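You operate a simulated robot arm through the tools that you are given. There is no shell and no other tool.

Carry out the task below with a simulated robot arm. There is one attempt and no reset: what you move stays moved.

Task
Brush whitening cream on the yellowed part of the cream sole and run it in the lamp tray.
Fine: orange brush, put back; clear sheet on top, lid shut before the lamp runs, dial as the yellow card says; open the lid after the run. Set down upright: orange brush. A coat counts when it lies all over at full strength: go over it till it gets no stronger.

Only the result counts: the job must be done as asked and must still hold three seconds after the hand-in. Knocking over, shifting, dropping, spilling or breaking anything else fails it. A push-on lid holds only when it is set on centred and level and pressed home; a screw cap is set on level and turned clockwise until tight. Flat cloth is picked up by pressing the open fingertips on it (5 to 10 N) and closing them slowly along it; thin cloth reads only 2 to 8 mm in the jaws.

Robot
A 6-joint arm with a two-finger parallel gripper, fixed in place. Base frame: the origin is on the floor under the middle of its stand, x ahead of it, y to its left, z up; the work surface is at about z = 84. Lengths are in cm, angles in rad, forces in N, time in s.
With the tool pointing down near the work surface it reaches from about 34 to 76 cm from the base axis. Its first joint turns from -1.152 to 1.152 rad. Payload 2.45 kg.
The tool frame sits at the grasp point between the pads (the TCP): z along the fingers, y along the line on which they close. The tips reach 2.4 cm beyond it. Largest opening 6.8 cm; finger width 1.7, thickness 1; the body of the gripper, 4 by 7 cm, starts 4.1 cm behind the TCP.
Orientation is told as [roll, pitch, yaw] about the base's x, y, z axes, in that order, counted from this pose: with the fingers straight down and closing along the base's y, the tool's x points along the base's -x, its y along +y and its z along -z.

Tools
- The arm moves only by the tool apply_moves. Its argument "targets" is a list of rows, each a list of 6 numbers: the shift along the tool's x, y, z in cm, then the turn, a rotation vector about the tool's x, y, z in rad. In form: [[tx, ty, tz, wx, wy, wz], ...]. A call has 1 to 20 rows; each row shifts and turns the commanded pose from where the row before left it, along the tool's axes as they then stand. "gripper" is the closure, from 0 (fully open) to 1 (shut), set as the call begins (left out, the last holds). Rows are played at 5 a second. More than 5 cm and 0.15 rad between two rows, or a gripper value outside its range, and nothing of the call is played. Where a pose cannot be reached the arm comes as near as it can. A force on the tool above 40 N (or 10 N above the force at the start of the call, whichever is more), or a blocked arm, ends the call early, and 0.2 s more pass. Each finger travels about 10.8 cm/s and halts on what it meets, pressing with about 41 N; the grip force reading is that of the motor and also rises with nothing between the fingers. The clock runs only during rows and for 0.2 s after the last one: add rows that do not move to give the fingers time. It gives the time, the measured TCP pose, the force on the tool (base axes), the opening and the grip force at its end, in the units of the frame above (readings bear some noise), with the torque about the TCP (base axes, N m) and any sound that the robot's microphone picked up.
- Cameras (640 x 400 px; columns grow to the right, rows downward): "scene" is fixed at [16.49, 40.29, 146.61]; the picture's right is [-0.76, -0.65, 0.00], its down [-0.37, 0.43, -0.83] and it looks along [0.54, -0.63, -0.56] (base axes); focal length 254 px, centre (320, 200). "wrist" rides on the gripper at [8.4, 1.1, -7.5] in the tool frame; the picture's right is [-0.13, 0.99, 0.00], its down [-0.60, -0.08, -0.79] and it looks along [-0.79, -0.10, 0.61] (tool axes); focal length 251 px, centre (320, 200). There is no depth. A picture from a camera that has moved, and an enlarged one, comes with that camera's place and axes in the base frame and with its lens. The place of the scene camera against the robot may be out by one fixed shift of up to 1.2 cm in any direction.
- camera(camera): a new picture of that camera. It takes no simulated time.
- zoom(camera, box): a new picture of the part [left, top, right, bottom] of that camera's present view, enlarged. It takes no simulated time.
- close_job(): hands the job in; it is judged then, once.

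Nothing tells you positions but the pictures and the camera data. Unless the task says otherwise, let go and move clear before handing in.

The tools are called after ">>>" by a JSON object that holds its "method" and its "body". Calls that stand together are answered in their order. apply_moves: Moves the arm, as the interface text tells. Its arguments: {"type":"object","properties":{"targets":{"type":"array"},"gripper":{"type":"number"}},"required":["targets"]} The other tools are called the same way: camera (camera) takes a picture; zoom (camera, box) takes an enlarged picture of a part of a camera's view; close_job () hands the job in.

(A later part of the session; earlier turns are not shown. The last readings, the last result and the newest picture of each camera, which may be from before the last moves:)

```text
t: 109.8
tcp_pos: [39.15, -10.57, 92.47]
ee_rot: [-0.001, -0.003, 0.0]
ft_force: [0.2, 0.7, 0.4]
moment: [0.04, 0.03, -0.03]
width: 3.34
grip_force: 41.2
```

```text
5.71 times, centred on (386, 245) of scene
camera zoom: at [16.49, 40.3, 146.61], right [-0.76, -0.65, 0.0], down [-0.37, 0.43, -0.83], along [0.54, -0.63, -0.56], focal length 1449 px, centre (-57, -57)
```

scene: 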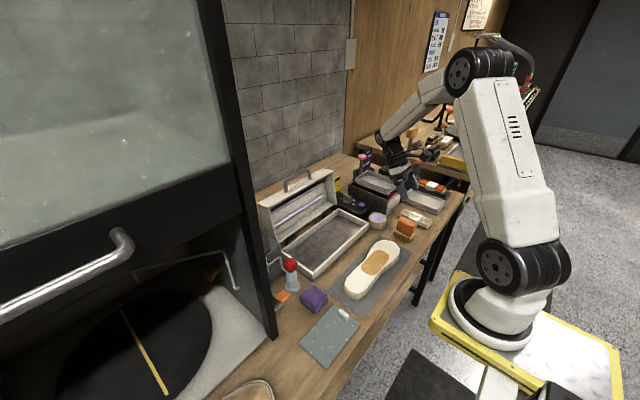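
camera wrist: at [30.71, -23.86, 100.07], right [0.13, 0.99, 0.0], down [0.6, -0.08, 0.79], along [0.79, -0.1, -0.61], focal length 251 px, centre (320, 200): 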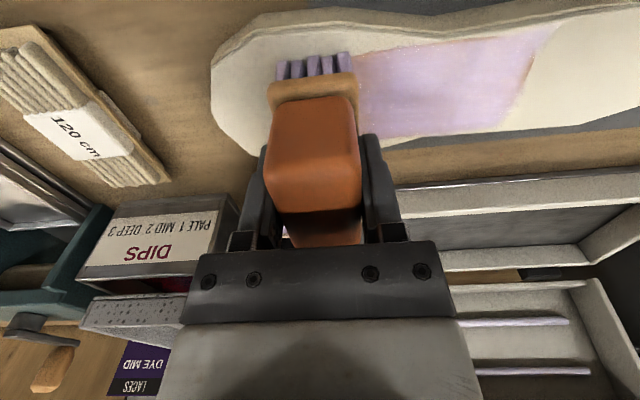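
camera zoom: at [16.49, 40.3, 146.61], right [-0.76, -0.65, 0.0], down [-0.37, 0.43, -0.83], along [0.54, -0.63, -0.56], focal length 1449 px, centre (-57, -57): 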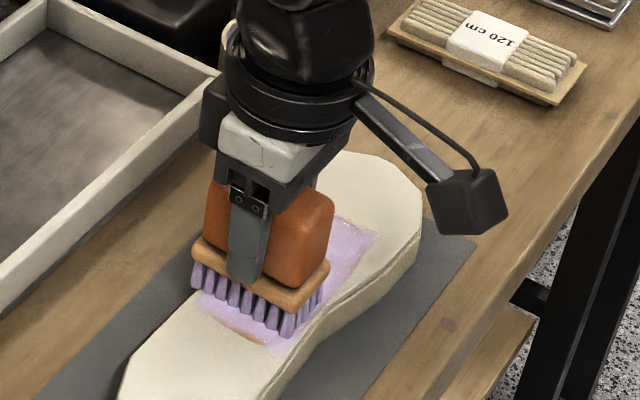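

>>> {"method": "apply_moves", "body": {"targets": [[0, -0.5, 0.015, 0, 0, 0], [0, -0.5, 0, 0, 0, 0], [0, -0.5, 0, 0, 0, 0], [0, -0.5, 0, 0, 0, 0], [0, -0.5, 0, 0, 0, 0], [0, -0.5, 0, 0, 0, 0], [0, -0.5, 0, 0, 0, 0], [0, -0.5, 0, 0, 0, 0], [0, -0.5, 0, 0, 0, 0]]}}

>>> {"method": "apply_moves", "body": {"targets": [[0, -0.5, 0, 0, 0, 0], [0, -0.5, 0, 0, 0, 0], [0, -0.5, 0, 0, 0, 0], [0, -0.5, 0, 0, 0, 0], [0, -0.5, 0, 0, 0, 0], [0, -0.5, 0, 0, 0, 0], [0, -0.5, 0, 0, 0, 0], [0, -0.5, 0, 0, 0, 0], [0, -0.5, 0, 0, 0, 0]]}}

>>> {"method": "zoom", "body": {"camera": "scene", "box": [330, 210, 442, 280]}}

>>> {"method": "zoom", "body": {"camera": "wrist", "box": [200, 0, 520, 200]}}

```text
t: 111.8
tcp_pos: [39.31, -15.36, 92.5]
ee_rot: [-0.003, -0.002, -0.001]
ft_force: [-0.3, -0.4, -0.3]
moment: [-0.01, -0.01, -0.03]
width: 3.34
grip_force: 40.8
```

```text
t: 113.8
tcp_pos: [39.18, -19.61, 92.46]
ee_rot: [0.0, -0.002, 0.0]
ft_force: [-0.6, 16.8, 20.9]
moment: [0.78, -0.09, 0.06]
width: 3.34
grip_force: 40.6
```

```text
5.71 times, centred on (386, 245) of scene
camera zoom: at [16.46, 40.35, 146.6], right [-0.76, -0.65, 0.0], down [-0.37, 0.42, -0.83], along [0.54, -0.63, -0.56], focal length 1449 px, centre (-57, -57)
```

zoom: 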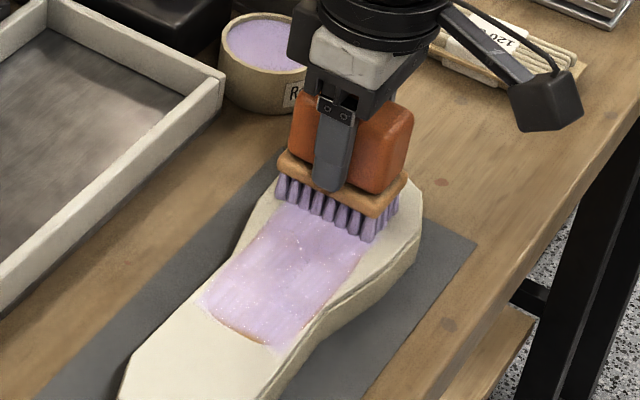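

```text
2.00 times, centred on (360, 100) of wrist
camera zoom: at [30.8, -18.59, 99.92], right [0.13, 0.99, 0.0], down [0.6, -0.08, 0.79], along [0.79, -0.1, -0.61], focal length 503 px, centre (240, 400)
```

zoom: 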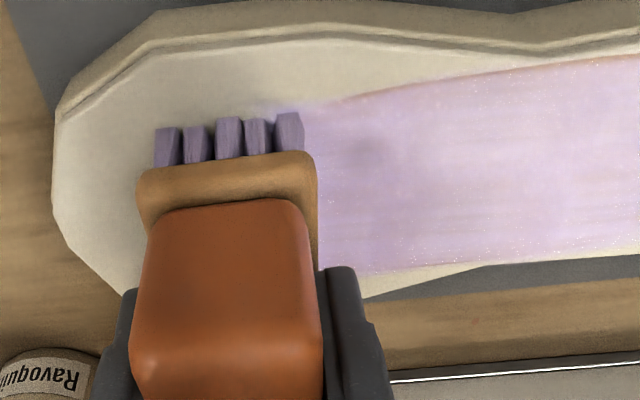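

Now the near lane: shift 0.9 cm toward the base and stroke +y lightly over the full length.

>>> {"method": "apply_moves", "body": {"targets": [[0, 0, -0.3, 0, 0, 0], [0.5, 0, 0, 0, 0, 0], [0.45, -0.3, 0, 0, 0, 0], [0, 0, 0.27, 0, 0, 0], [0, 0, 0, 0, 0, 0]]}}

>>> {"method": "apply_moves", "body": {"targets": [[0, 0.5, 0.01, 0, 0, 0], [0, 0.5, 0, 0, 0, 0], [0, 0.5, 0, 0, 0, 0], [0, 0.5, 0, 0, 0, 0], [0, 0.5, 0, 0, 0, 0], [0, 0.5, 0, 0, 0, 0], [0, 0.5, 0, 0, 0, 0], [0, 0.5, 0, 0, 0, 0], [0, 0.5, 0, 0, 0, 0]]}}

>>> {"method": "zoom", "body": {"camera": "scene", "box": [330, 210, 442, 280]}}

>>> {"method": "zoom", "body": {"camera": "wrist", "box": [130, 0, 450, 200]}}

```text
t: 115.0
tcp_pos: [38.2, -20.03, 92.6]
ee_rot: [-0.001, -0.004, -0.001]
ft_force: [0.7, -0.5, -0.6]
moment: [0.01, 0.01, 0.02]
width: 3.35
grip_force: 41.1
```

```text
t: 117.0
tcp_pos: [38.33, -15.44, 92.55]
ee_rot: [-0.002, -0.003, 0.001]
ft_force: [0.1, -0.1, -0.3]
moment: [-0.01, -0.03, 0.02]
width: 3.35
grip_force: 40.9
```

```text
5.71 times, centred on (386, 245) of scene
camera zoom: at [16.49, 40.29, 146.61], right [-0.76, -0.65, 0.0], down [-0.37, 0.43, -0.83], along [0.54, -0.63, -0.56], focal length 1449 px, centre (-57, -57)
```

zoom: 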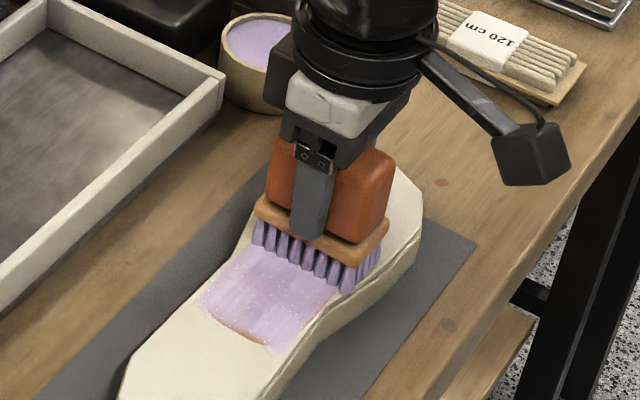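

```text
2.00 times, centred on (290, 100) of wrist
camera zoom: at [29.86, -14.44, 99.99], right [0.13, 0.99, 0.0], down [0.6, -0.08, 0.8], along [0.79, -0.1, -0.61], focal length 503 px, centre (380, 400)
```

zoom: 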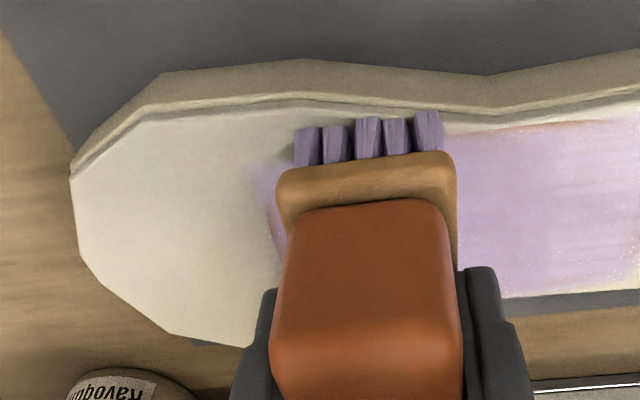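

>>> {"method": "apply_moves", "body": {"targets": [[0, 0, 0.04, 0, 0, 0], [0, 0, 0, 0, 0, 0]]}}

>>> {"method": "apply_moves", "body": {"targets": [[0, -0.5, 0, 0, 0, 0], [0, -0.5, 0, 0, 0, 0], [0, -0.5, 0, 0, 0, 0], [0, -0.5, 0, 0, 0, 0], [0, -0.5, 0, 0, 0, 0], [0, -0.5, 0, 0, 0, 0], [0, -0.5, 0, 0, 0, 0], [0, -0.5, 0, 0, 0, 0], [0, -0.5, 0, 0, 0, 0]]}}

>>> {"method": "apply_moves", "body": {"targets": [[0, 0.5, 0.02, 0, 0, 0], [0, 0.5, 0, 0, 0, 0], [0, 0.5, 0, 0, 0, 0], [0, 0.5, 0, 0, 0, 0], [0, 0.5, 0, 0, 0, 0], [0, 0.5, 0, 0, 0, 0], [0, 0.5, 0, 0, 0, 0], [0, 0.5, 0, 0, 0, 0], [0, 0.5, 0, 0, 0, 0]]}}

>>> {"method": "zoom", "body": {"camera": "wrist", "box": [130, 0, 450, 200]}}

```text
t: 117.6
tcp_pos: [38.27, -15.44, 92.65]
ee_rot: [-0.002, -0.004, 0.0]
ft_force: [0.4, -0.1, -0.2]
moment: [0.04, 0.01, 0.03]
width: 3.33
grip_force: 41.0
```

```text
t: 119.6
tcp_pos: [38.32, -20.08, 92.49]
ee_rot: [-0.003, -0.001, 0.0]
ft_force: [1.3, 11.6, 14.5]
moment: [0.52, -0.04, -0.05]
width: 3.36
grip_force: 40.8
```

```text
t: 121.6
tcp_pos: [38.41, -15.5, 92.43]
ee_rot: [-0.003, -0.008, -0.003]
ft_force: [2.4, -16.3, 24.9]
moment: [-0.57, 0.13, 0.18]
width: 3.34
grip_force: 40.6
```

```text
2.00 times, centred on (290, 100) of wrist
camera zoom: at [29.95, -14.41, 99.87], right [0.13, 0.99, 0.0], down [0.6, -0.08, 0.8], along [0.79, -0.11, -0.6], focal length 503 px, centre (380, 400)
```

zoom: 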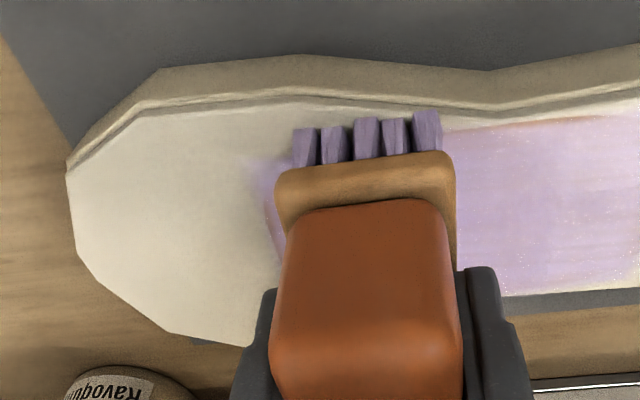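

>>> {"method": "apply_moves", "body": {"targets": [[0, 0.5, -0.02, 0, 0, 0], [0, 0.5, 0, 0, 0, 0], [0, 0.5, 0, 0, 0, 0], [0, 0.5, 0, 0, 0, 0], [0, 0.5, 0, 0, 0, 0], [0, 0.5, 0, 0, 0, 0], [0, 0.5, 0, 0, 0, 0], [0, 0.5, 0, 0, 0, 0], [0, 0.5, 0, 0, 0, 0]]}}

>>> {"method": "apply_moves", "body": {"targets": [[0, 0.5, 0, 0, 0, 0], [0, 0.5, 0, 0, 0, 0], [0, 0.5, 0, 0, 0, 0], [0, 0.5, 0, 0, 0, 0], [0, 0.5, 0, 0, 0, 0], [0, 0.5, 0, 0, 0, 0], [0, 0.5, 0, 0, 0, 0], [0, 0.5, 0, 0, 0, 0], [0, 0.5, 0, 0, 0, 0]]}}

>>> {"method": "zoom", "body": {"camera": "scene", "box": [330, 210, 442, 280]}}

>>> {"method": "zoom", "body": {"camera": "wrist", "box": [40, 0, 360, 200]}}

```text
t: 123.6
tcp_pos: [38.31, -10.96, 92.51]
ee_rot: [0.001, -0.001, 0.001]
ft_force: [-0.9, -11.9, 12.5]
moment: [-0.47, -0.1, -0.02]
width: 3.37
grip_force: 41.0
```

```text
t: 125.6
tcp_pos: [38.32, -6.54, 92.41]
ee_rot: [0.0, -0.004, 0.001]
ft_force: [-0.2, -13.8, 14.0]
moment: [-0.52, 0.01, 0.05]
width: 3.35
grip_force: 41.5
```

```text
5.71 times, centred on (386, 245) of scene
camera zoom: at [16.48, 40.26, 146.62], right [-0.76, -0.65, 0.0], down [-0.37, 0.43, -0.83], along [0.54, -0.63, -0.56], focal length 1449 px, centre (-57, -57)
```

zoom: 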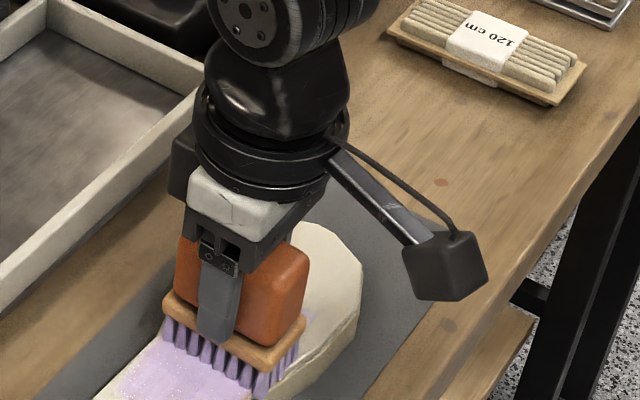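

```text
2.00 times, centred on (200, 100) of wrist
camera zoom: at [29.86, -5.43, 99.9], right [0.13, 0.99, 0.0], down [0.6, -0.08, 0.8], along [0.79, -0.1, -0.61], focal length 503 px, centre (560, 400)
```

zoom: 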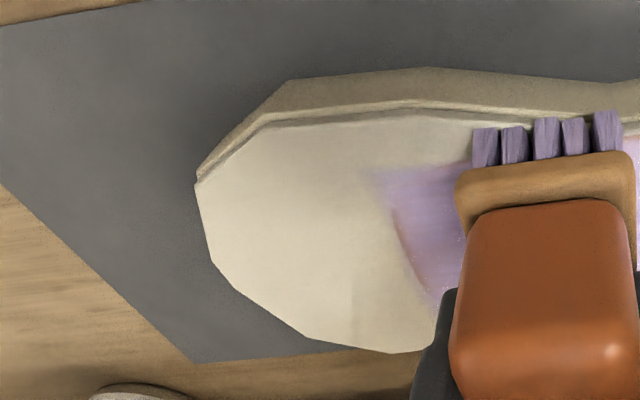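

The sole was dragged further +y, toward the clear sheet. I must check whether it touched the sheet.

>>> {"method": "camera", "body": {"camera": "wrist"}}

>>> {"method": "zoom", "body": {"camera": "scene", "box": [290, 260, 402, 330]}}

>>> {"method": "zoom", "body": {"camera": "scene", "box": [290, 295, 386, 355]}}

```text
taken
camera wrist: at [29.86, -5.43, 99.9], right [0.13, 0.99, 0.0], down [0.6, -0.08, 0.8], along [0.79, -0.1, -0.61], focal length 251 px, centre (320, 200)
```

wrist: 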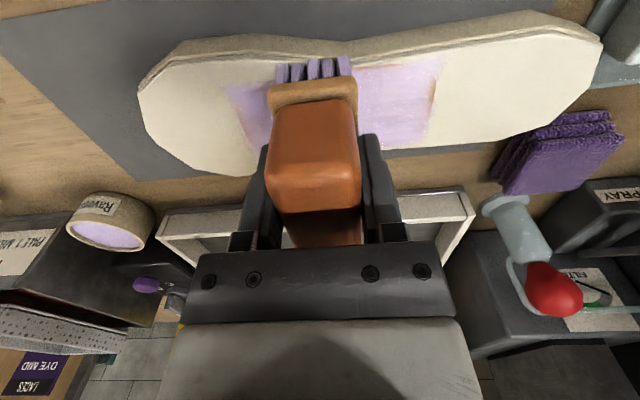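

```text
5.71 times, centred on (346, 295) of scene
camera zoom: at [16.48, 40.26, 146.62], right [-0.76, -0.65, 0.0], down [-0.37, 0.43, -0.83], along [0.54, -0.63, -0.56], focal length 1449 px, centre (171, -343)
```

zoom: 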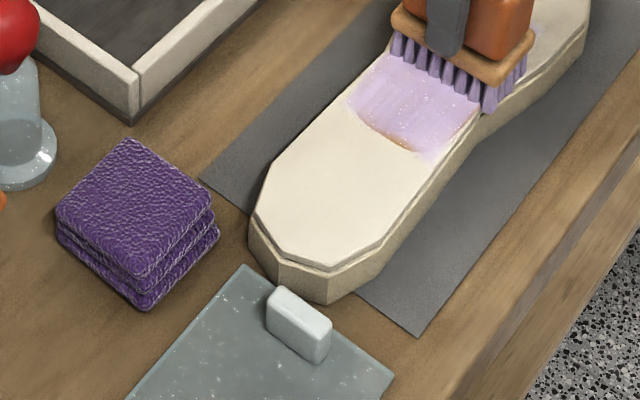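

```text
6.67 times, centred on (338, 325) of scene
camera zoom: at [16.48, 40.26, 146.62], right [-0.76, -0.65, 0.0], down [-0.37, 0.43, -0.83], along [0.54, -0.63, -0.56], focal length 1690 px, centre (200, -633)
```

zoom: 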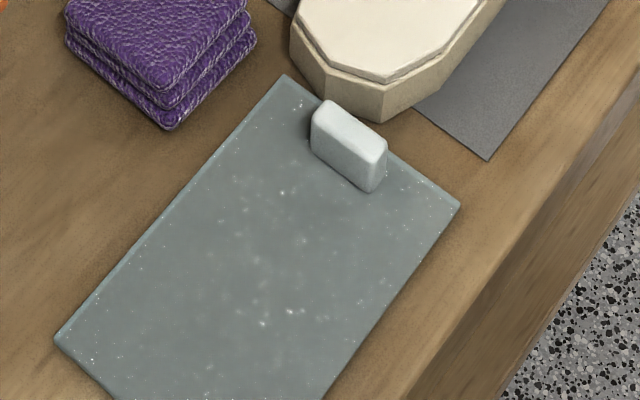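

The sole's heel just touched and nudged the sheet by under half a centimetre; the sheet is to be moved anyway and nothing else moved. I'll lift and inspect the coat.

>>> {"method": "apply_moves", "body": {"targets": [[0, 0, -1, 0, 0, 0], [0, 0, -3, 0, 0, 0], [0, 0, -3.5, 0, 0, 0], [0, -4, 0, 0, 0, 0], [0, -4, 0, 0, 0, 0], [0, -4, 0, 0, 0, 0], [0, 0, 0, 0, 0, 0]]}}

>>> {"method": "zoom", "body": {"camera": "scene", "box": [340, 250, 396, 285]}}

>>> {"method": "zoom", "body": {"camera": "wrist", "box": [340, 0, 596, 160]}}

>>> {"method": "camera", "body": {"camera": "scene"}}

```text
t: 127.2
tcp_pos: [38.31, -18.52, 100.08]
ee_rot: [-0.001, -0.001, 0.0]
ft_force: [-0.3, 0.3, -1.0]
moment: [0.01, -0.03, -0.03]
width: 3.37
grip_force: 41.2
```

```text
11.43 times, centred on (368, 268) of scene
camera zoom: at [16.5, 40.29, 146.61], right [-0.76, -0.65, 0.0], down [-0.37, 0.43, -0.83], along [0.54, -0.63, -0.56], focal length 2897 px, centre (-229, -571)
```

zoom: 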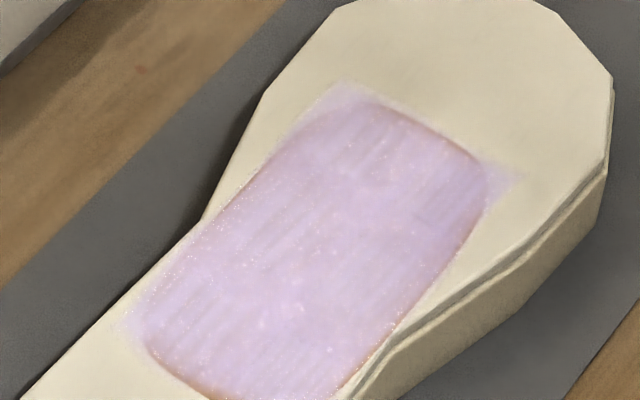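

```text
2.50 times, centred on (468, 80) of wrist
camera zoom: at [29.89, -17.49, 107.41], right [0.13, 0.99, 0.0], down [0.6, -0.08, 0.79], along [0.79, -0.1, -0.61], focal length 629 px, centre (-50, 500)
```

zoom: 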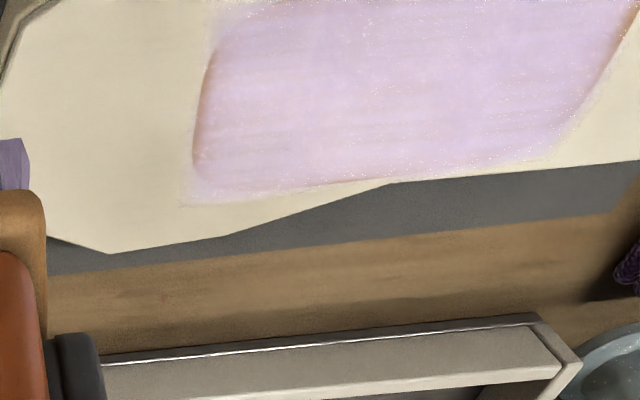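

```text
taken
```

scene: 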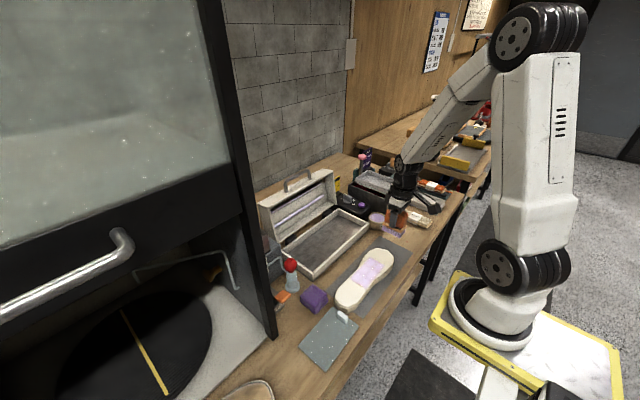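

The coat is now quite uniform. I'll do one more confirming round, this time with -y strokes from the heel side so the sole moves away from the sheet if it drags.

>>> {"method": "apply_moves", "body": {"targets": [[-0.3, 3.82, 0, 0, 0, 0], [-0.3, 3.82, 0, 0, 0, 0], [-0.3, 3.82, 0, 0, 0, 0], [-0.3, 3.82, 0, 0, 0, 0], [-0.3, 3.82, 0, 0, 0, 0], [0, 0, 3.5, 0, 0, 0], [0, 0, 3.5, 0, 0, 0], [0, 0, 0.4, 0, 0, 0], [0, 0, 0.06, 0, 0, 0], [0, 0, 0, 0, 0, 0]]}}

>>> {"method": "apply_moves", "body": {"targets": [[0, 0, 0.05, 0, 0, 0], [0, 0, 0, 0, 0, 0]]}}

>>> {"method": "zoom", "body": {"camera": "wrist", "box": [100, 0, 420, 200]}}

```text
t: 129.4
tcp_pos: [39.81, 0.59, 92.62]
ee_rot: [-0.001, -0.004, 0.0]
ft_force: [-0.4, -0.2, -1.0]
moment: [0.01, 0.01, 0.02]
width: 3.34
grip_force: 41.2
```

```text
t: 130.0
tcp_pos: [39.92, 0.62, 92.49]
ee_rot: [-0.003, -0.003, 0.0]
ft_force: [-1.3, -0.6, -1.0]
moment: [-0.02, -0.03, -0.01]
width: 3.33
grip_force: 40.9
```

```text
2.00 times, centred on (260, 100) of wrist
camera zoom: at [31.46, 1.66, 99.97], right [0.13, 0.99, 0.0], down [0.6, -0.08, 0.8], along [0.79, -0.1, -0.61], focal length 503 px, centre (440, 400)
```

zoom: 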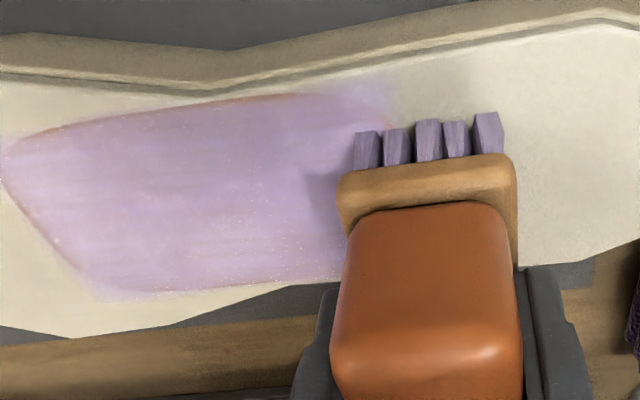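

>>> {"method": "apply_moves", "body": {"targets": [[0, 0, 0.05, 0, 0, 0], [0, 0, 0, 0, 0, 0]]}}

>>> {"method": "apply_moves", "body": {"targets": [[0, -0.5, 0, 0, 0, 0], [0, -0.5, 0, 0, 0, 0], [0, -0.5, 0, 0, 0, 0], [0, -0.5, 0, 0, 0, 0], [0, -0.5, 0, 0, 0, 0], [0, -0.5, 0, 0, 0, 0], [0, -0.5, 0, 0, 0, 0], [0, -0.5, 0, 0, 0, 0]]}}

>>> {"method": "zoom", "body": {"camera": "wrist", "box": [100, 0, 420, 200]}}

```text
t: 130.6
tcp_pos: [39.97, 0.55, 92.5]
ee_rot: [-0.003, -0.004, 0.0]
ft_force: [-0.1, 2.8, 11.4]
moment: [0.26, 0.03, 0.02]
width: 3.35
grip_force: 40.8
```

```text
t: 131.8
tcp_pos: [39.83, -1.62, 92.47]
ee_rot: [-0.002, -0.004, 0.0]
ft_force: [-1.9, 3.5, 6.2]
moment: [0.1, 0.23, -0.07]
width: 3.34
grip_force: 40.9
stopped in row 5: the force on the tool passed its limit at 43 N (the readings are from after the stop); the commanded pose is now the measured one
```

```text
2.00 times, centred on (260, 100) of wrist
camera zoom: at [31.47, -0.47, 99.89], right [0.13, 0.99, 0.0], down [0.6, -0.08, 0.8], along [0.79, -0.1, -0.6], focal length 503 px, centre (440, 400)
```

zoom: 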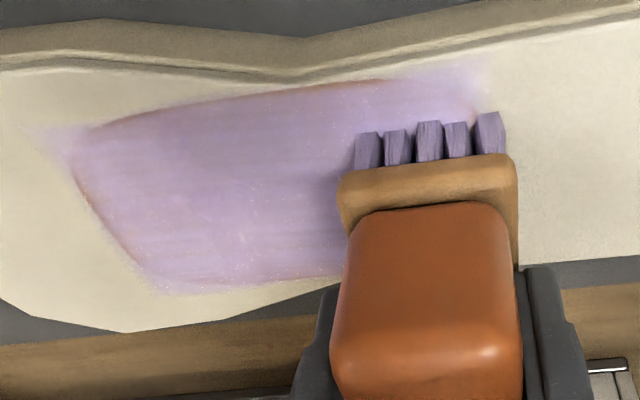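

>>> {"method": "apply_moves", "body": {"targets": [[0, -0.4, -0.02, 0, 0, 0], [0, -0.4, 0, 0, 0, 0], [0, -0.4, 0, 0, 0, 0], [0, -0.4, 0, 0, 0, 0], [0, -0.4, 0, 0, 0, 0], [0, -0.4, 0, 0, 0, 0], [0, -0.4, 0, 0, 0, 0], [0, -0.4, 0, 0, 0, 0]]}}

>>> {"method": "apply_moves", "body": {"targets": [[0, -0.4, 0, 0, 0, 0], [0, -0.4, 0, 0, 0, 0], [0, -0.4, 0, 0, 0, 0], [0, -0.4, 0, 0, 0, 0], [0, -0.4, 0, 0, 0, 0], [0, -0.4, 0, 0, 0, 0], [0, -0.4, 0, 0, 0, 0], [0, -0.4, 0, 0, 0, 0], [0, -0.4, 0, 0, 0, 0]]}}

>>> {"method": "zoom", "body": {"camera": "wrist", "box": [180, 0, 500, 200]}}

>>> {"method": "zoom", "body": {"camera": "scene", "box": [320, 220, 432, 290]}}

```text
t: 133.6
tcp_pos: [40.05, -4.73, 92.38]
ee_rot: [-0.001, -0.005, -0.002]
ft_force: [0.0, 11.3, 14.9]
moment: [0.55, 0.3, -0.23]
width: 3.35
grip_force: 41.5
```

```text
t: 135.6
tcp_pos: [39.99, -8.34, 92.49]
ee_rot: [-0.002, -0.006, -0.004]
ft_force: [1.4, 15.2, 20.7]
moment: [0.69, 0.14, -0.12]
width: 3.35
grip_force: 40.8
```

```text
2.00 times, centred on (340, 100) of wrist
camera zoom: at [31.48, -7.21, 99.87], right [0.13, 0.99, 0.0], down [0.6, -0.08, 0.8], along [0.79, -0.1, -0.6], focal length 503 px, centre (280, 400)
```

zoom: 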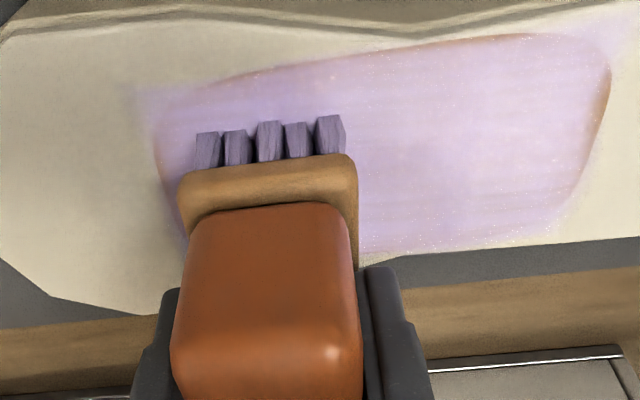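

```text
5.71 times, centred on (376, 255) of scene
camera zoom: at [16.47, 40.34, 146.6], right [-0.76, -0.65, 0.0], down [-0.37, 0.42, -0.83], along [0.54, -0.63, -0.56], focal length 1449 px, centre (0, -114)
```

zoom: 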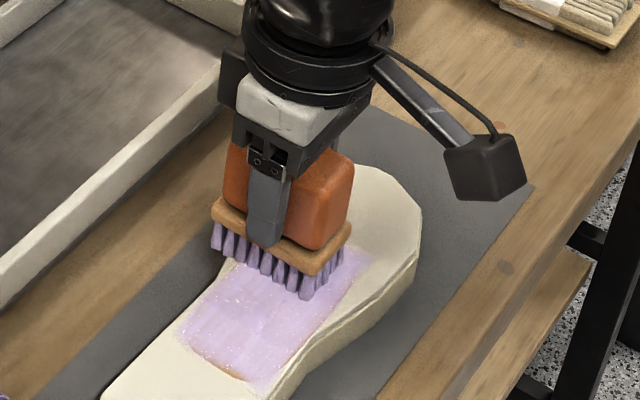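

>>> {"method": "apply_moves", "body": {"targets": [[0, -0.4, -0.01, 0, 0, 0], [0, -0.4, 0, 0, 0, 0], [0, -0.4, 0, 0, 0, 0], [0, -0.4, 0, 0, 0, 0], [0, -0.4, 0, 0, 0, 0], [0, -0.4, 0, 0, 0, 0], [0, -0.4, 0, 0, 0, 0], [0, -0.4, 0, 0, 0, 0], [0, -0.4, 0, 0, 0, 0], [0, -0.4, 0, 0, 0, 0]]}}

>>> {"method": "zoom", "body": {"camera": "wrist", "box": [240, 0, 560, 200]}}

>>> {"method": "zoom", "body": {"camera": "scene", "box": [320, 220, 432, 290]}}

```text
t: 137.8
tcp_pos: [39.95, -12.38, 92.48]
ee_rot: [-0.002, -0.004, -0.001]
ft_force: [-0.2, 12.7, 20.2]
moment: [0.57, 0.15, -0.06]
width: 3.34
grip_force: 40.7
```

```text
2.00 times, centred on (400, 100) of wrist
camera zoom: at [31.42, -11.25, 99.87], right [0.13, 0.99, 0.0], down [0.6, -0.08, 0.8], along [0.79, -0.1, -0.6], focal length 503 px, centre (160, 400)
```

zoom: 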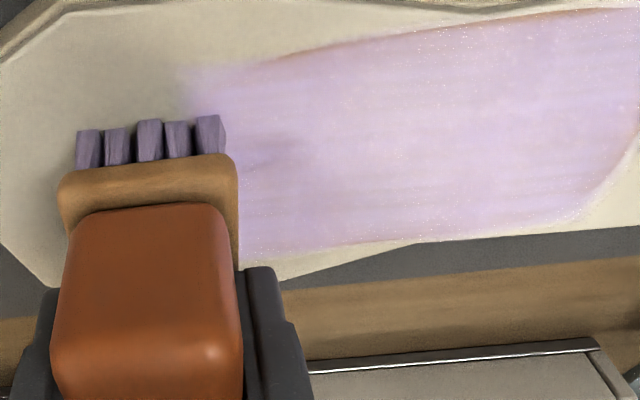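

```text
5.71 times, centred on (376, 255) of scene
camera zoom: at [16.46, 40.33, 146.6], right [-0.76, -0.65, 0.0], down [-0.37, 0.42, -0.83], along [0.54, -0.63, -0.56], focal length 1449 px, centre (0, -114)
```

zoom: 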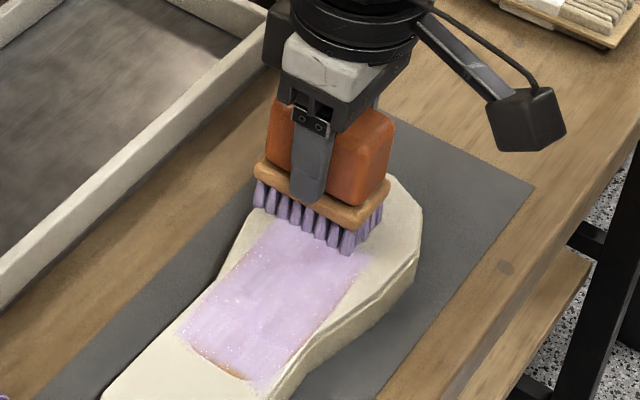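

The far lane is uniform and the sole didn't move. One last near-lane pass: I'll start at the heel and stroke -y.

>>> {"method": "apply_moves", "body": {"targets": [[0, 0, -0.7, 0, 0, 0], [0.5, 3.25, 0, 0, 0, 0], [0.5, 3.25, 0, 0, 0, 0], [0.5, 3.25, 0, 0, 0, 0], [0, 3.25, 0, 0, 0, 0], [0, 0, 0.6, 0, 0, 0], [0, 0, 0.1, 0, 0, 0], [0, 0, 0, 0, 0, 0]]}}

>>> {"method": "apply_moves", "body": {"targets": [[0, 0, 0.03, 0, 0, 0], [0, 0, 0, 0, 0, 0]]}}

>>> {"method": "zoom", "body": {"camera": "wrist", "box": [100, 0, 420, 200]}}

```text
t: 139.6
tcp_pos: [38.22, 0.77, 92.45]
ee_rot: [-0.002, -0.008, -0.001]
ft_force: [-5.9, 9.2, 28.6]
moment: [0.39, 0.45, -0.02]
width: 3.31
grip_force: 41.4
```

```text
t: 140.2
tcp_pos: [38.45, 0.78, 92.36]
ee_rot: [-0.003, -0.007, -0.001]
ft_force: [-7.5, 8.3, 35.3]
moment: [0.4, 0.52, 0.03]
width: 3.36
grip_force: 41.1
```

```text
2.00 times, centred on (260, 100) of wrist
camera zoom: at [29.87, 1.79, 99.86], right [0.13, 0.99, 0.0], down [0.6, -0.08, 0.8], along [0.79, -0.1, -0.6], focal length 503 px, centre (440, 400)
```

zoom: 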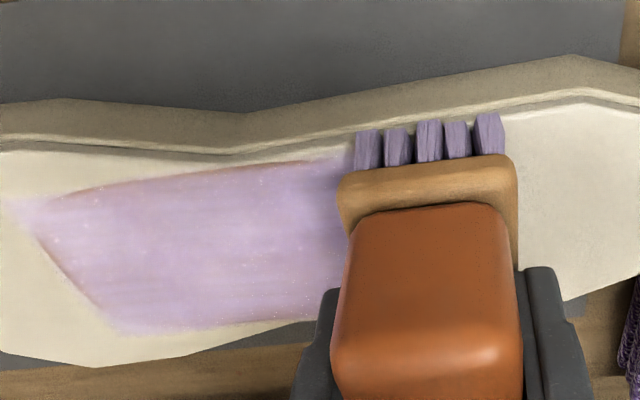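

>>> {"method": "apply_moves", "body": {"targets": [[0, 0, -0.06, 0, 0, 0], [0, -0.4, 0, 0, 0, 0], [0, -0.4, 0, 0, 0, 0], [0, -0.4, 0, 0, 0, 0], [0, -0.4, 0, 0, 0, 0], [0, -0.4, 0, 0, 0, 0], [0, -0.4, 0, 0, 0, 0], [0, -0.4, 0, 0, 0, 0], [0, -0.4, 0, 0, 0, 0]]}}

>>> {"method": "apply_moves", "body": {"targets": [[0, -0.4, 0, 0, 0, 0], [0, -0.4, 0, 0, 0, 0], [0, -0.4, 0, 0, 0, 0], [0, -0.4, 0, 0, 0, 0], [0, -0.4, 0, 0, 0, 0], [0, -0.4, 0, 0, 0, 0], [0, -0.4, 0, 0, 0, 0], [0, -0.4, 0, 0, 0, 0]]}}

>>> {"method": "zoom", "body": {"camera": "wrist", "box": [180, 0, 500, 200]}}

>>> {"method": "zoom", "body": {"camera": "scene", "box": [320, 220, 432, 290]}}

```text
t: 142.2
tcp_pos: [38.51, -2.49, 92.53]
ee_rot: [-0.002, -0.005, 0.0]
ft_force: [0.2, 0.2, -1.2]
moment: [0.02, 0.02, -0.01]
width: 3.33
grip_force: 41.1
```

```text
t: 144.0
tcp_pos: [38.52, -5.76, 92.55]
ee_rot: [-0.002, -0.006, -0.002]
ft_force: [-0.6, -1.0, 0.0]
moment: [0.02, 0.0, -0.02]
width: 3.34
grip_force: 40.6
```

```text
2.00 times, centred on (340, 100) of wrist
camera zoom: at [30.05, -4.73, 99.93], right [0.13, 0.99, 0.0], down [0.6, -0.08, 0.8], along [0.79, -0.1, -0.6], focal length 503 px, centre (280, 400)
```

zoom: 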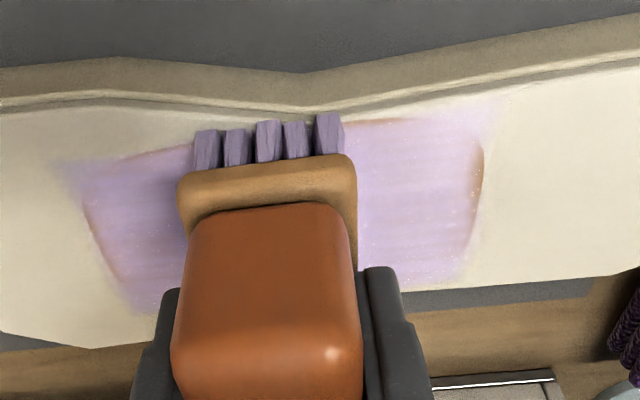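

```text
5.71 times, centred on (376, 255) of scene
camera zoom: at [16.49, 40.29, 146.61], right [-0.76, -0.65, 0.0], down [-0.37, 0.43, -0.83], along [0.54, -0.63, -0.56], focal length 1449 px, centre (0, -114)
```

zoom: 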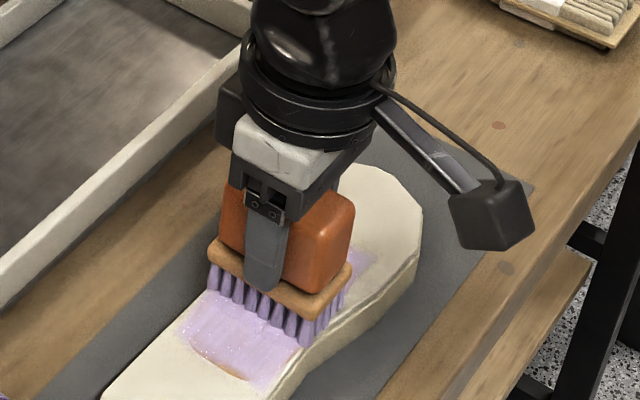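

>>> {"method": "apply_moves", "body": {"targets": [[0, -0.4, 0.03, 0, 0, 0], [0, -0.4, 0, 0, 0, 0], [0, -0.4, 0, 0, 0, 0], [0, -0.4, 0, 0, 0, 0], [0, -0.4, 0, 0, 0, 0], [0, -0.4, 0, 0, 0, 0], [0, -0.4, 0, 0, 0, 0], [0, -0.4, 0, 0, 0, 0]]}}

>>> {"method": "apply_moves", "body": {"targets": [[0, -0.4, 0, 0, 0, 0], [0, -0.4, 0, 0, 0, 0], [0, -0.4, 0, 0, 0, 0], [0, -0.4, 0, 0, 0, 0], [0, -0.4, 0, 0, 0, 0], [0, -0.4, 0, 0, 0, 0], [0, -0.4, 0, 0, 0, 0], [0, -0.4, 0, 0, 0, 0]]}}

>>> {"method": "zoom", "body": {"camera": "wrist", "box": [240, 0, 560, 200]}}

>>> {"method": "zoom", "body": {"camera": "scene", "box": [320, 220, 432, 290]}}

```text
t: 145.8
tcp_pos: [38.51, -8.97, 92.41]
ee_rot: [-0.003, -0.006, -0.001]
ft_force: [0.1, 1.3, 0.5]
moment: [0.04, 0.01, -0.01]
width: 3.33
grip_force: 41.0
```

```text
t: 147.6
tcp_pos: [38.44, -12.27, 92.52]
ee_rot: [-0.002, -0.007, -0.003]
ft_force: [-0.6, -0.4, -1.2]
moment: [0.02, 0.02, -0.01]
width: 3.33
grip_force: 40.6
```

```text
2.00 times, centred on (400, 100) of wrist
camera zoom: at [30.03, -11.17, 99.91], right [0.13, 0.99, 0.0], down [0.6, -0.08, 0.8], along [0.79, -0.1, -0.6], focal length 503 px, centre (160, 400)
```

zoom: 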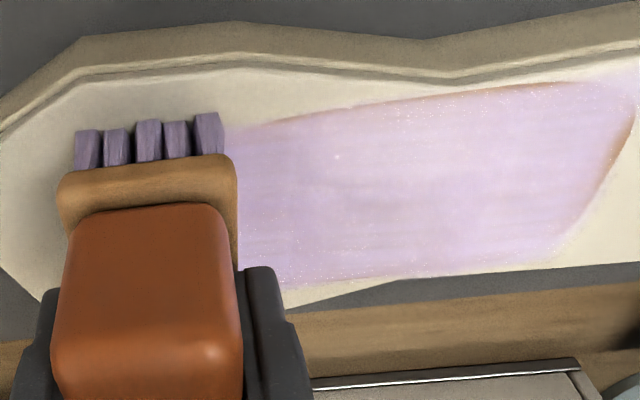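

```text
5.71 times, centred on (376, 255) of scene
camera zoom: at [16.49, 40.29, 146.61], right [-0.76, -0.65, 0.0], down [-0.37, 0.43, -0.83], along [0.54, -0.63, -0.56], focal length 1449 px, centre (0, -114)
```

zoom: 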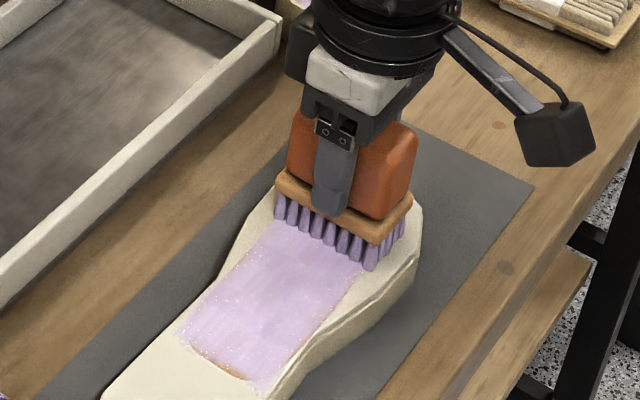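

The coat shows no further change inside; all four rims look alike. I'll now put the brush back at its original place, upright.

>>> {"method": "apply_moves", "body": {"targets": [[0, 0, -2, 0, 0, 0], [0, 0, -3, 0, 0, 0], [-0.09, -4.375, 0, 0, 0, 0], [-0.09, -4.375, 0, 0, 0, 0], [-0.09, -4.375, 0, 0, 0, 0], [-0.09, -4.385, 0, 0, 0, 0], [0, 0, 3, 0, 0, 0], [0, 0, 3, 0, 0, 0], [0, 0, 1.2, 0, 0, 0], [0, 0, 0, 0, 0, 0]]}}

>>> {"method": "apply_moves", "body": {"targets": [[0, 0, 0.3, 0, 0, 0], [0, 0, 0.2, 0, 0, 0], [0, 0, 0, 0, 0, 0]]}}

>>> {"method": "zoom", "body": {"camera": "scene", "box": [372, 200, 436, 240]}}

>>> {"method": "camera", "body": {"camera": "wrist"}}

```text
t: 149.8
tcp_pos: [38.69, -29.79, 90.39]
ee_rot: [-0.002, -0.005, -0.002]
ft_force: [-0.6, 0.5, -1.5]
moment: [-0.05, -0.01, -0.03]
width: 3.35
grip_force: 41.3
```

```text
t: 150.6
tcp_pos: [38.71, -29.69, 89.76]
ee_rot: [-0.001, -0.006, -0.002]
ft_force: [0.3, 0.1, -1.2]
moment: [0.0, 0.0, -0.01]
width: 3.38
grip_force: 40.7
```

```text
10.00 times, centred on (404, 220) of scene
camera zoom: at [16.49, 40.29, 146.61], right [-0.76, -0.65, 0.0], down [-0.37, 0.43, -0.83], along [0.54, -0.63, -0.56], focal length 2535 px, centre (-520, 0)
```

zoom: 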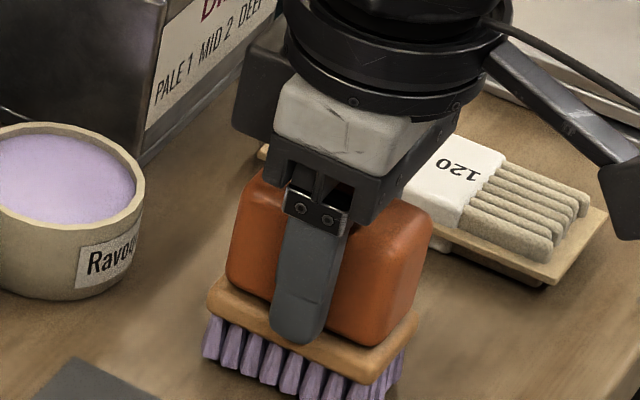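

```text
taken
camera wrist: at [30.3, -28.6, 97.22], right [0.13, 0.99, 0.0], down [0.6, -0.08, 0.8], along [0.79, -0.1, -0.6], focal length 251 px, centre (320, 200)
```

wrist: 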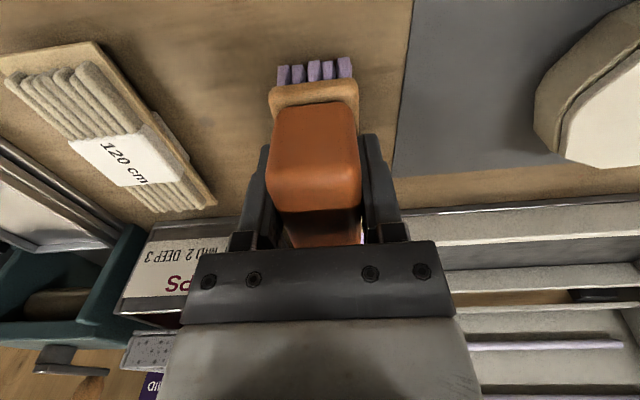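

>>> {"method": "apply_moves", "body": {"targets": [[0, 0, 0.1, 0, 0, 0], [0, 0, 0.08, 0, 0, 0], [0, 0, 0, 0, 0, 0]]}}

>>> {"method": "apply_moves", "body": {"targets": [[0, 0, 0.08, 0, 0, 0], [0, 0, 0, 0, 0, 0]]}}

```text
t: 151.4
tcp_pos: [38.67, -29.57, 89.55]
ee_rot: [0.0, -0.006, -0.002]
ft_force: [-1.4, -0.9, -0.2]
moment: [0.0, 0.04, -0.02]
width: 3.36
grip_force: 41.0
```

```text
t: 152.0
tcp_pos: [38.79, -29.57, 89.51]
ee_rot: [-0.001, -0.006, -0.001]
ft_force: [-0.7, 0.1, -0.5]
moment: [-0.01, -0.01, 0.0]
width: 3.31
grip_force: 41.2
```

>>> {"method": "apply_moves", "body": {"targets": [[0, 0, 0.06, 0, 0, 0], [0, 0, 0, 0, 0, 0]]}}

>>> {"method": "apply_moves", "body": {"targets": [[0, 0, 0.06, 0, 0, 0], [0, 0, 0, 0, 0, 0]]}}

```text
t: 152.6
tcp_pos: [38.9, -29.67, 89.44]
ee_rot: [-0.001, -0.005, -0.001]
ft_force: [-2.7, 2.4, 7.7]
moment: [0.17, 0.19, 0.02]
width: 3.29
grip_force: 41.0
```

```text
t: 153.2
tcp_pos: [38.83, -29.78, 89.52]
ee_rot: [-0.001, -0.006, -0.002]
ft_force: [-3.5, 7.0, 21.4]
moment: [0.4, 0.24, 0.0]
width: 3.35
grip_force: 41.5
```

The brush is standing on the bench. I'll relieve the pressure and open the fingers.

>>> {"method": "apply_moves", "body": {"targets": [[0, 0, -0.05, 0, 0, 0], [0, 0, 0, 0, 0, 0]]}}

>>> {"method": "apply_moves", "body": {"targets": [[0, 0, 0, 0, 0, 0], [0, 0, 0, 0, 0, 0], [0, 0, 0, 0, 0, 0]], "gripper": 0.3}}

>>> {"method": "zoom", "body": {"camera": "scene", "box": [372, 200, 436, 240]}}

```text
t: 153.8
tcp_pos: [38.78, -29.63, 89.43]
ee_rot: [-0.002, -0.007, -0.001]
ft_force: [-1.7, 5.3, 15.1]
moment: [0.24, 0.15, 0.04]
width: 3.33
grip_force: 40.8
```

```text
t: 154.6
tcp_pos: [38.76, -29.67, 89.53]
ee_rot: [-0.001, -0.005, -0.001]
ft_force: [0.4, 0.2, 0.3]
moment: [0.01, 0.02, 0.01]
width: 4.76
grip_force: 0.0
```

```text
10.00 times, centred on (404, 220) of scene
camera zoom: at [16.49, 40.29, 146.61], right [-0.76, -0.65, 0.0], down [-0.37, 0.43, -0.83], along [0.54, -0.63, -0.56], focal length 2535 px, centre (-520, 0)
```

zoom: 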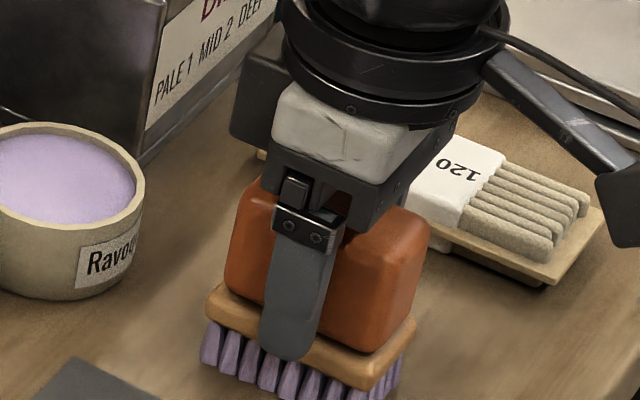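

The brush is back, standing upright. I'll rise straight up and survey the sole for gripping it at the waist.

>>> {"method": "apply_moves", "body": {"targets": [[0, 0, -2, 0, 0, 0], [0, 0, -4, 0, 0, 0], [0, 0, -4, 0, 0, 0], [0, 0, -4, 0, 0, 0], [0.5, 4.5, -0.5, 0, 0, 0], [0.5, 4.5, -0.5, 0, 0, 0], [0.5, 4.5, -0.5, 0, 0, 0], [0.5, 4.5, -0.5, 0, 0, 0], [0.5, 4.0, -0.5, 0, 0, 0], [0, 0, 0, 0, 0, 0]], "gripper": 0}}

>>> {"method": "camera", "body": {"camera": "wrist"}}

>>> {"method": "zoom", "body": {"camera": "wrist", "box": [180, 20, 500, 220]}}

>>> {"method": "zoom", "body": {"camera": "scene", "box": [330, 200, 458, 280]}}

```text
t: 156.8
tcp_pos: [36.4, -7.6, 105.95]
ee_rot: [-0.003, -0.004, -0.001]
ft_force: [-0.1, 0.5, -0.1]
moment: [0.0, 0.01, -0.01]
width: 6.8
grip_force: 0.1
```

```text
taken
camera wrist: at [28.0, -6.59, 113.35], right [0.13, 0.99, 0.0], down [0.6, -0.08, 0.8], along [0.79, -0.1, -0.6], focal length 251 px, centre (320, 200)
```

wrist: 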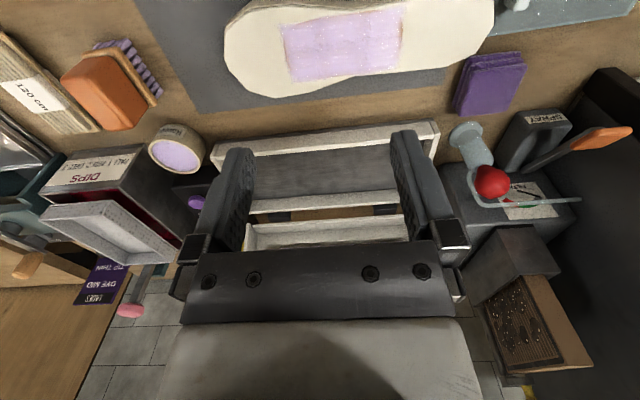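

```text
2.00 times, centred on (340, 120) of wrist
camera zoom: at [28.0, -6.59, 113.35], right [0.13, 0.99, 0.0], down [0.6, -0.08, 0.8], along [0.79, -0.1, -0.6], focal length 503 px, centre (280, 360)
```

zoom: 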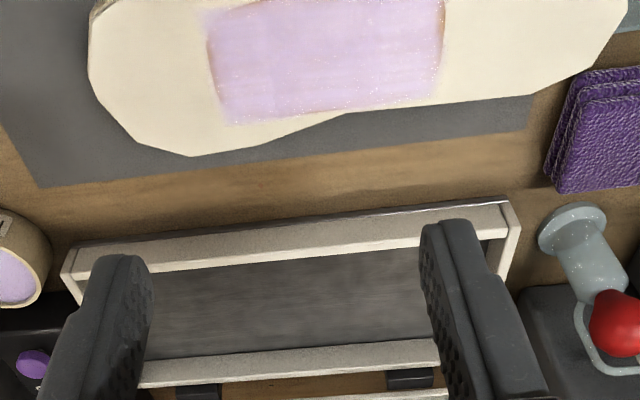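

```text
5.00 times, centred on (394, 240) of scene
camera zoom: at [16.49, 40.29, 146.61], right [-0.76, -0.65, 0.0], down [-0.37, 0.43, -0.83], along [0.54, -0.63, -0.56], focal length 1268 px, centre (-50, 0)
```

zoom: 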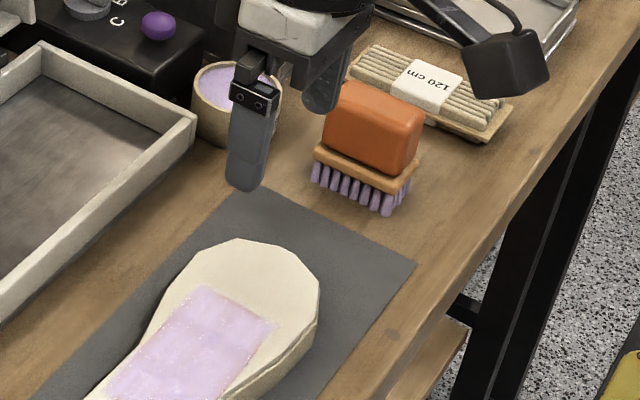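

>>> {"method": "apply_moves", "body": {"targets": [[0, 0, 0, 0, 0.15, 0], [0, 0, 0, 0, 0.15, 0], [0, 0, 0, 0, 0.15, 0], [0, 0, 0, 0, 0.15, 0], [0, 0, 0, 0, 0, 0]]}}

>>> {"method": "camera", "body": {"camera": "wrist"}}

>>> {"method": "zoom", "body": {"camera": "wrist", "box": [200, 30, 520, 230]}}

```text
t: 158.0
tcp_pos: [36.4, -7.58, 105.94]
ee_rot: [-0.002, 0.596, -0.002]
ft_force: [0.0, -0.2, -0.8]
moment: [0.02, 0.01, -0.01]
width: 6.8
grip_force: 0.0
```

```text
taken
camera wrist: at [33.54, -6.6, 116.83], right [0.11, 0.99, -0.07], down [0.94, -0.08, 0.32], along [0.31, -0.1, -0.95], focal length 251 px, centre (320, 200)
```

wrist: 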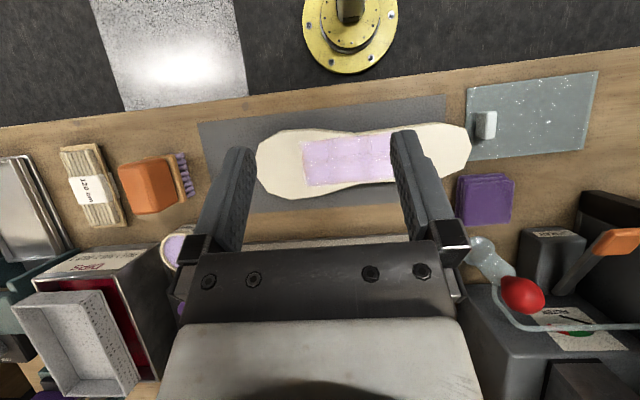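

```text
2.00 times, centred on (360, 130) of wrist
camera zoom: at [33.54, -6.6, 116.83], right [0.11, 0.99, -0.07], down [0.94, -0.08, 0.32], along [0.31, -0.1, -0.95], focal length 503 px, centre (240, 340)
```

zoom: 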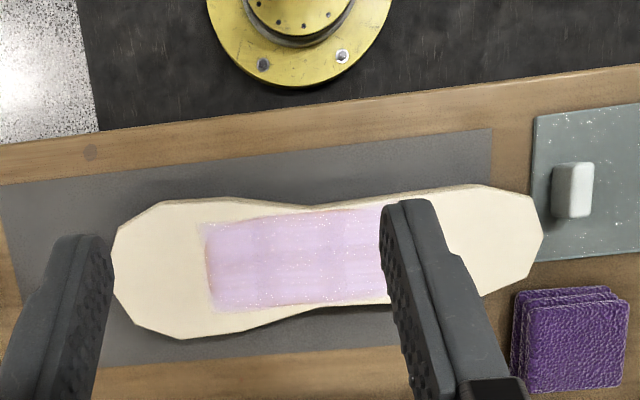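

The sole's waist is at about x 35.75–41.7, y ≈ -4.7. I'll level the wrist and turn it 90° so the fingers close along x.

>>> {"method": "apply_moves", "body": {"targets": [[0, 0, 0, 0, -0.15, 0], [0, 0, 0, 0, -0.15, 0], [0, 0, 0, 0, -0.15, 0], [0, 0, 0, 0, -0.146, 0], [0, 0, 0, 0, 0, -0.15], [0, 0, 0, 0, 0, -0.15], [0, 0, 0, 0, 0, -0.15], [0, 0, 0, 0, 0, -0.15], [0, 0, 0, 0, 0, -0.15], [0, 0, 0, 0, 0, -0.15], [0, 0, 0, 0, 0, -0.15], [0, 0, 0, 0, 0, -0.15], [0, 0, 0, 0, 0, -0.15], [0, 0, 0, 0, 0, -0.15], [0, 0, 0, 0, 0, -0.0708], [0, 0, 0, 0, 0, 0]]}}

>>> {"method": "camera", "body": {"camera": "wrist"}}

>>> {"method": "camera", "body": {"camera": "scene"}}

```text
t: 161.4
tcp_pos: [36.25, -7.69, 105.85]
ee_rot: [-0.003, 0.002, 1.572]
ft_force: [-0.4, 1.0, -0.2]
moment: [0.01, -0.04, 0.0]
width: 6.78
grip_force: 0.0
```

```text
taken
camera wrist: at [35.04, -16.12, 113.38], right [-0.99, 0.13, 0.0], down [0.08, 0.6, 0.79], along [0.1, 0.79, -0.61], focal length 251 px, centre (320, 200)
```

wrist: 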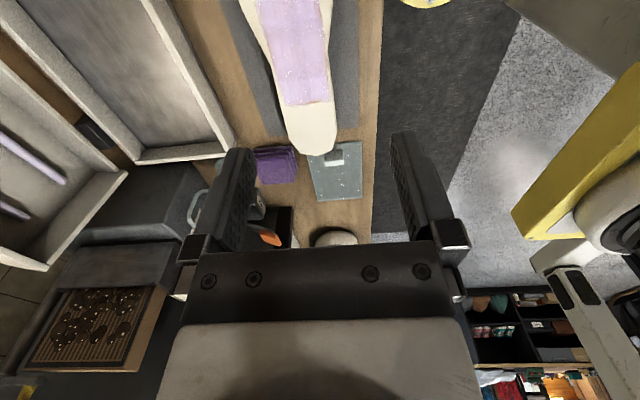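

```text
taken
```

scene: 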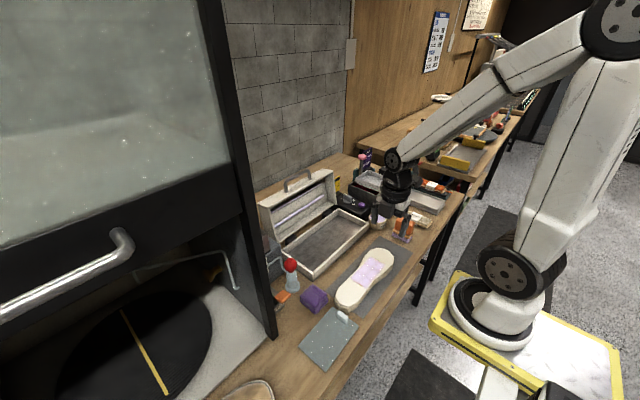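

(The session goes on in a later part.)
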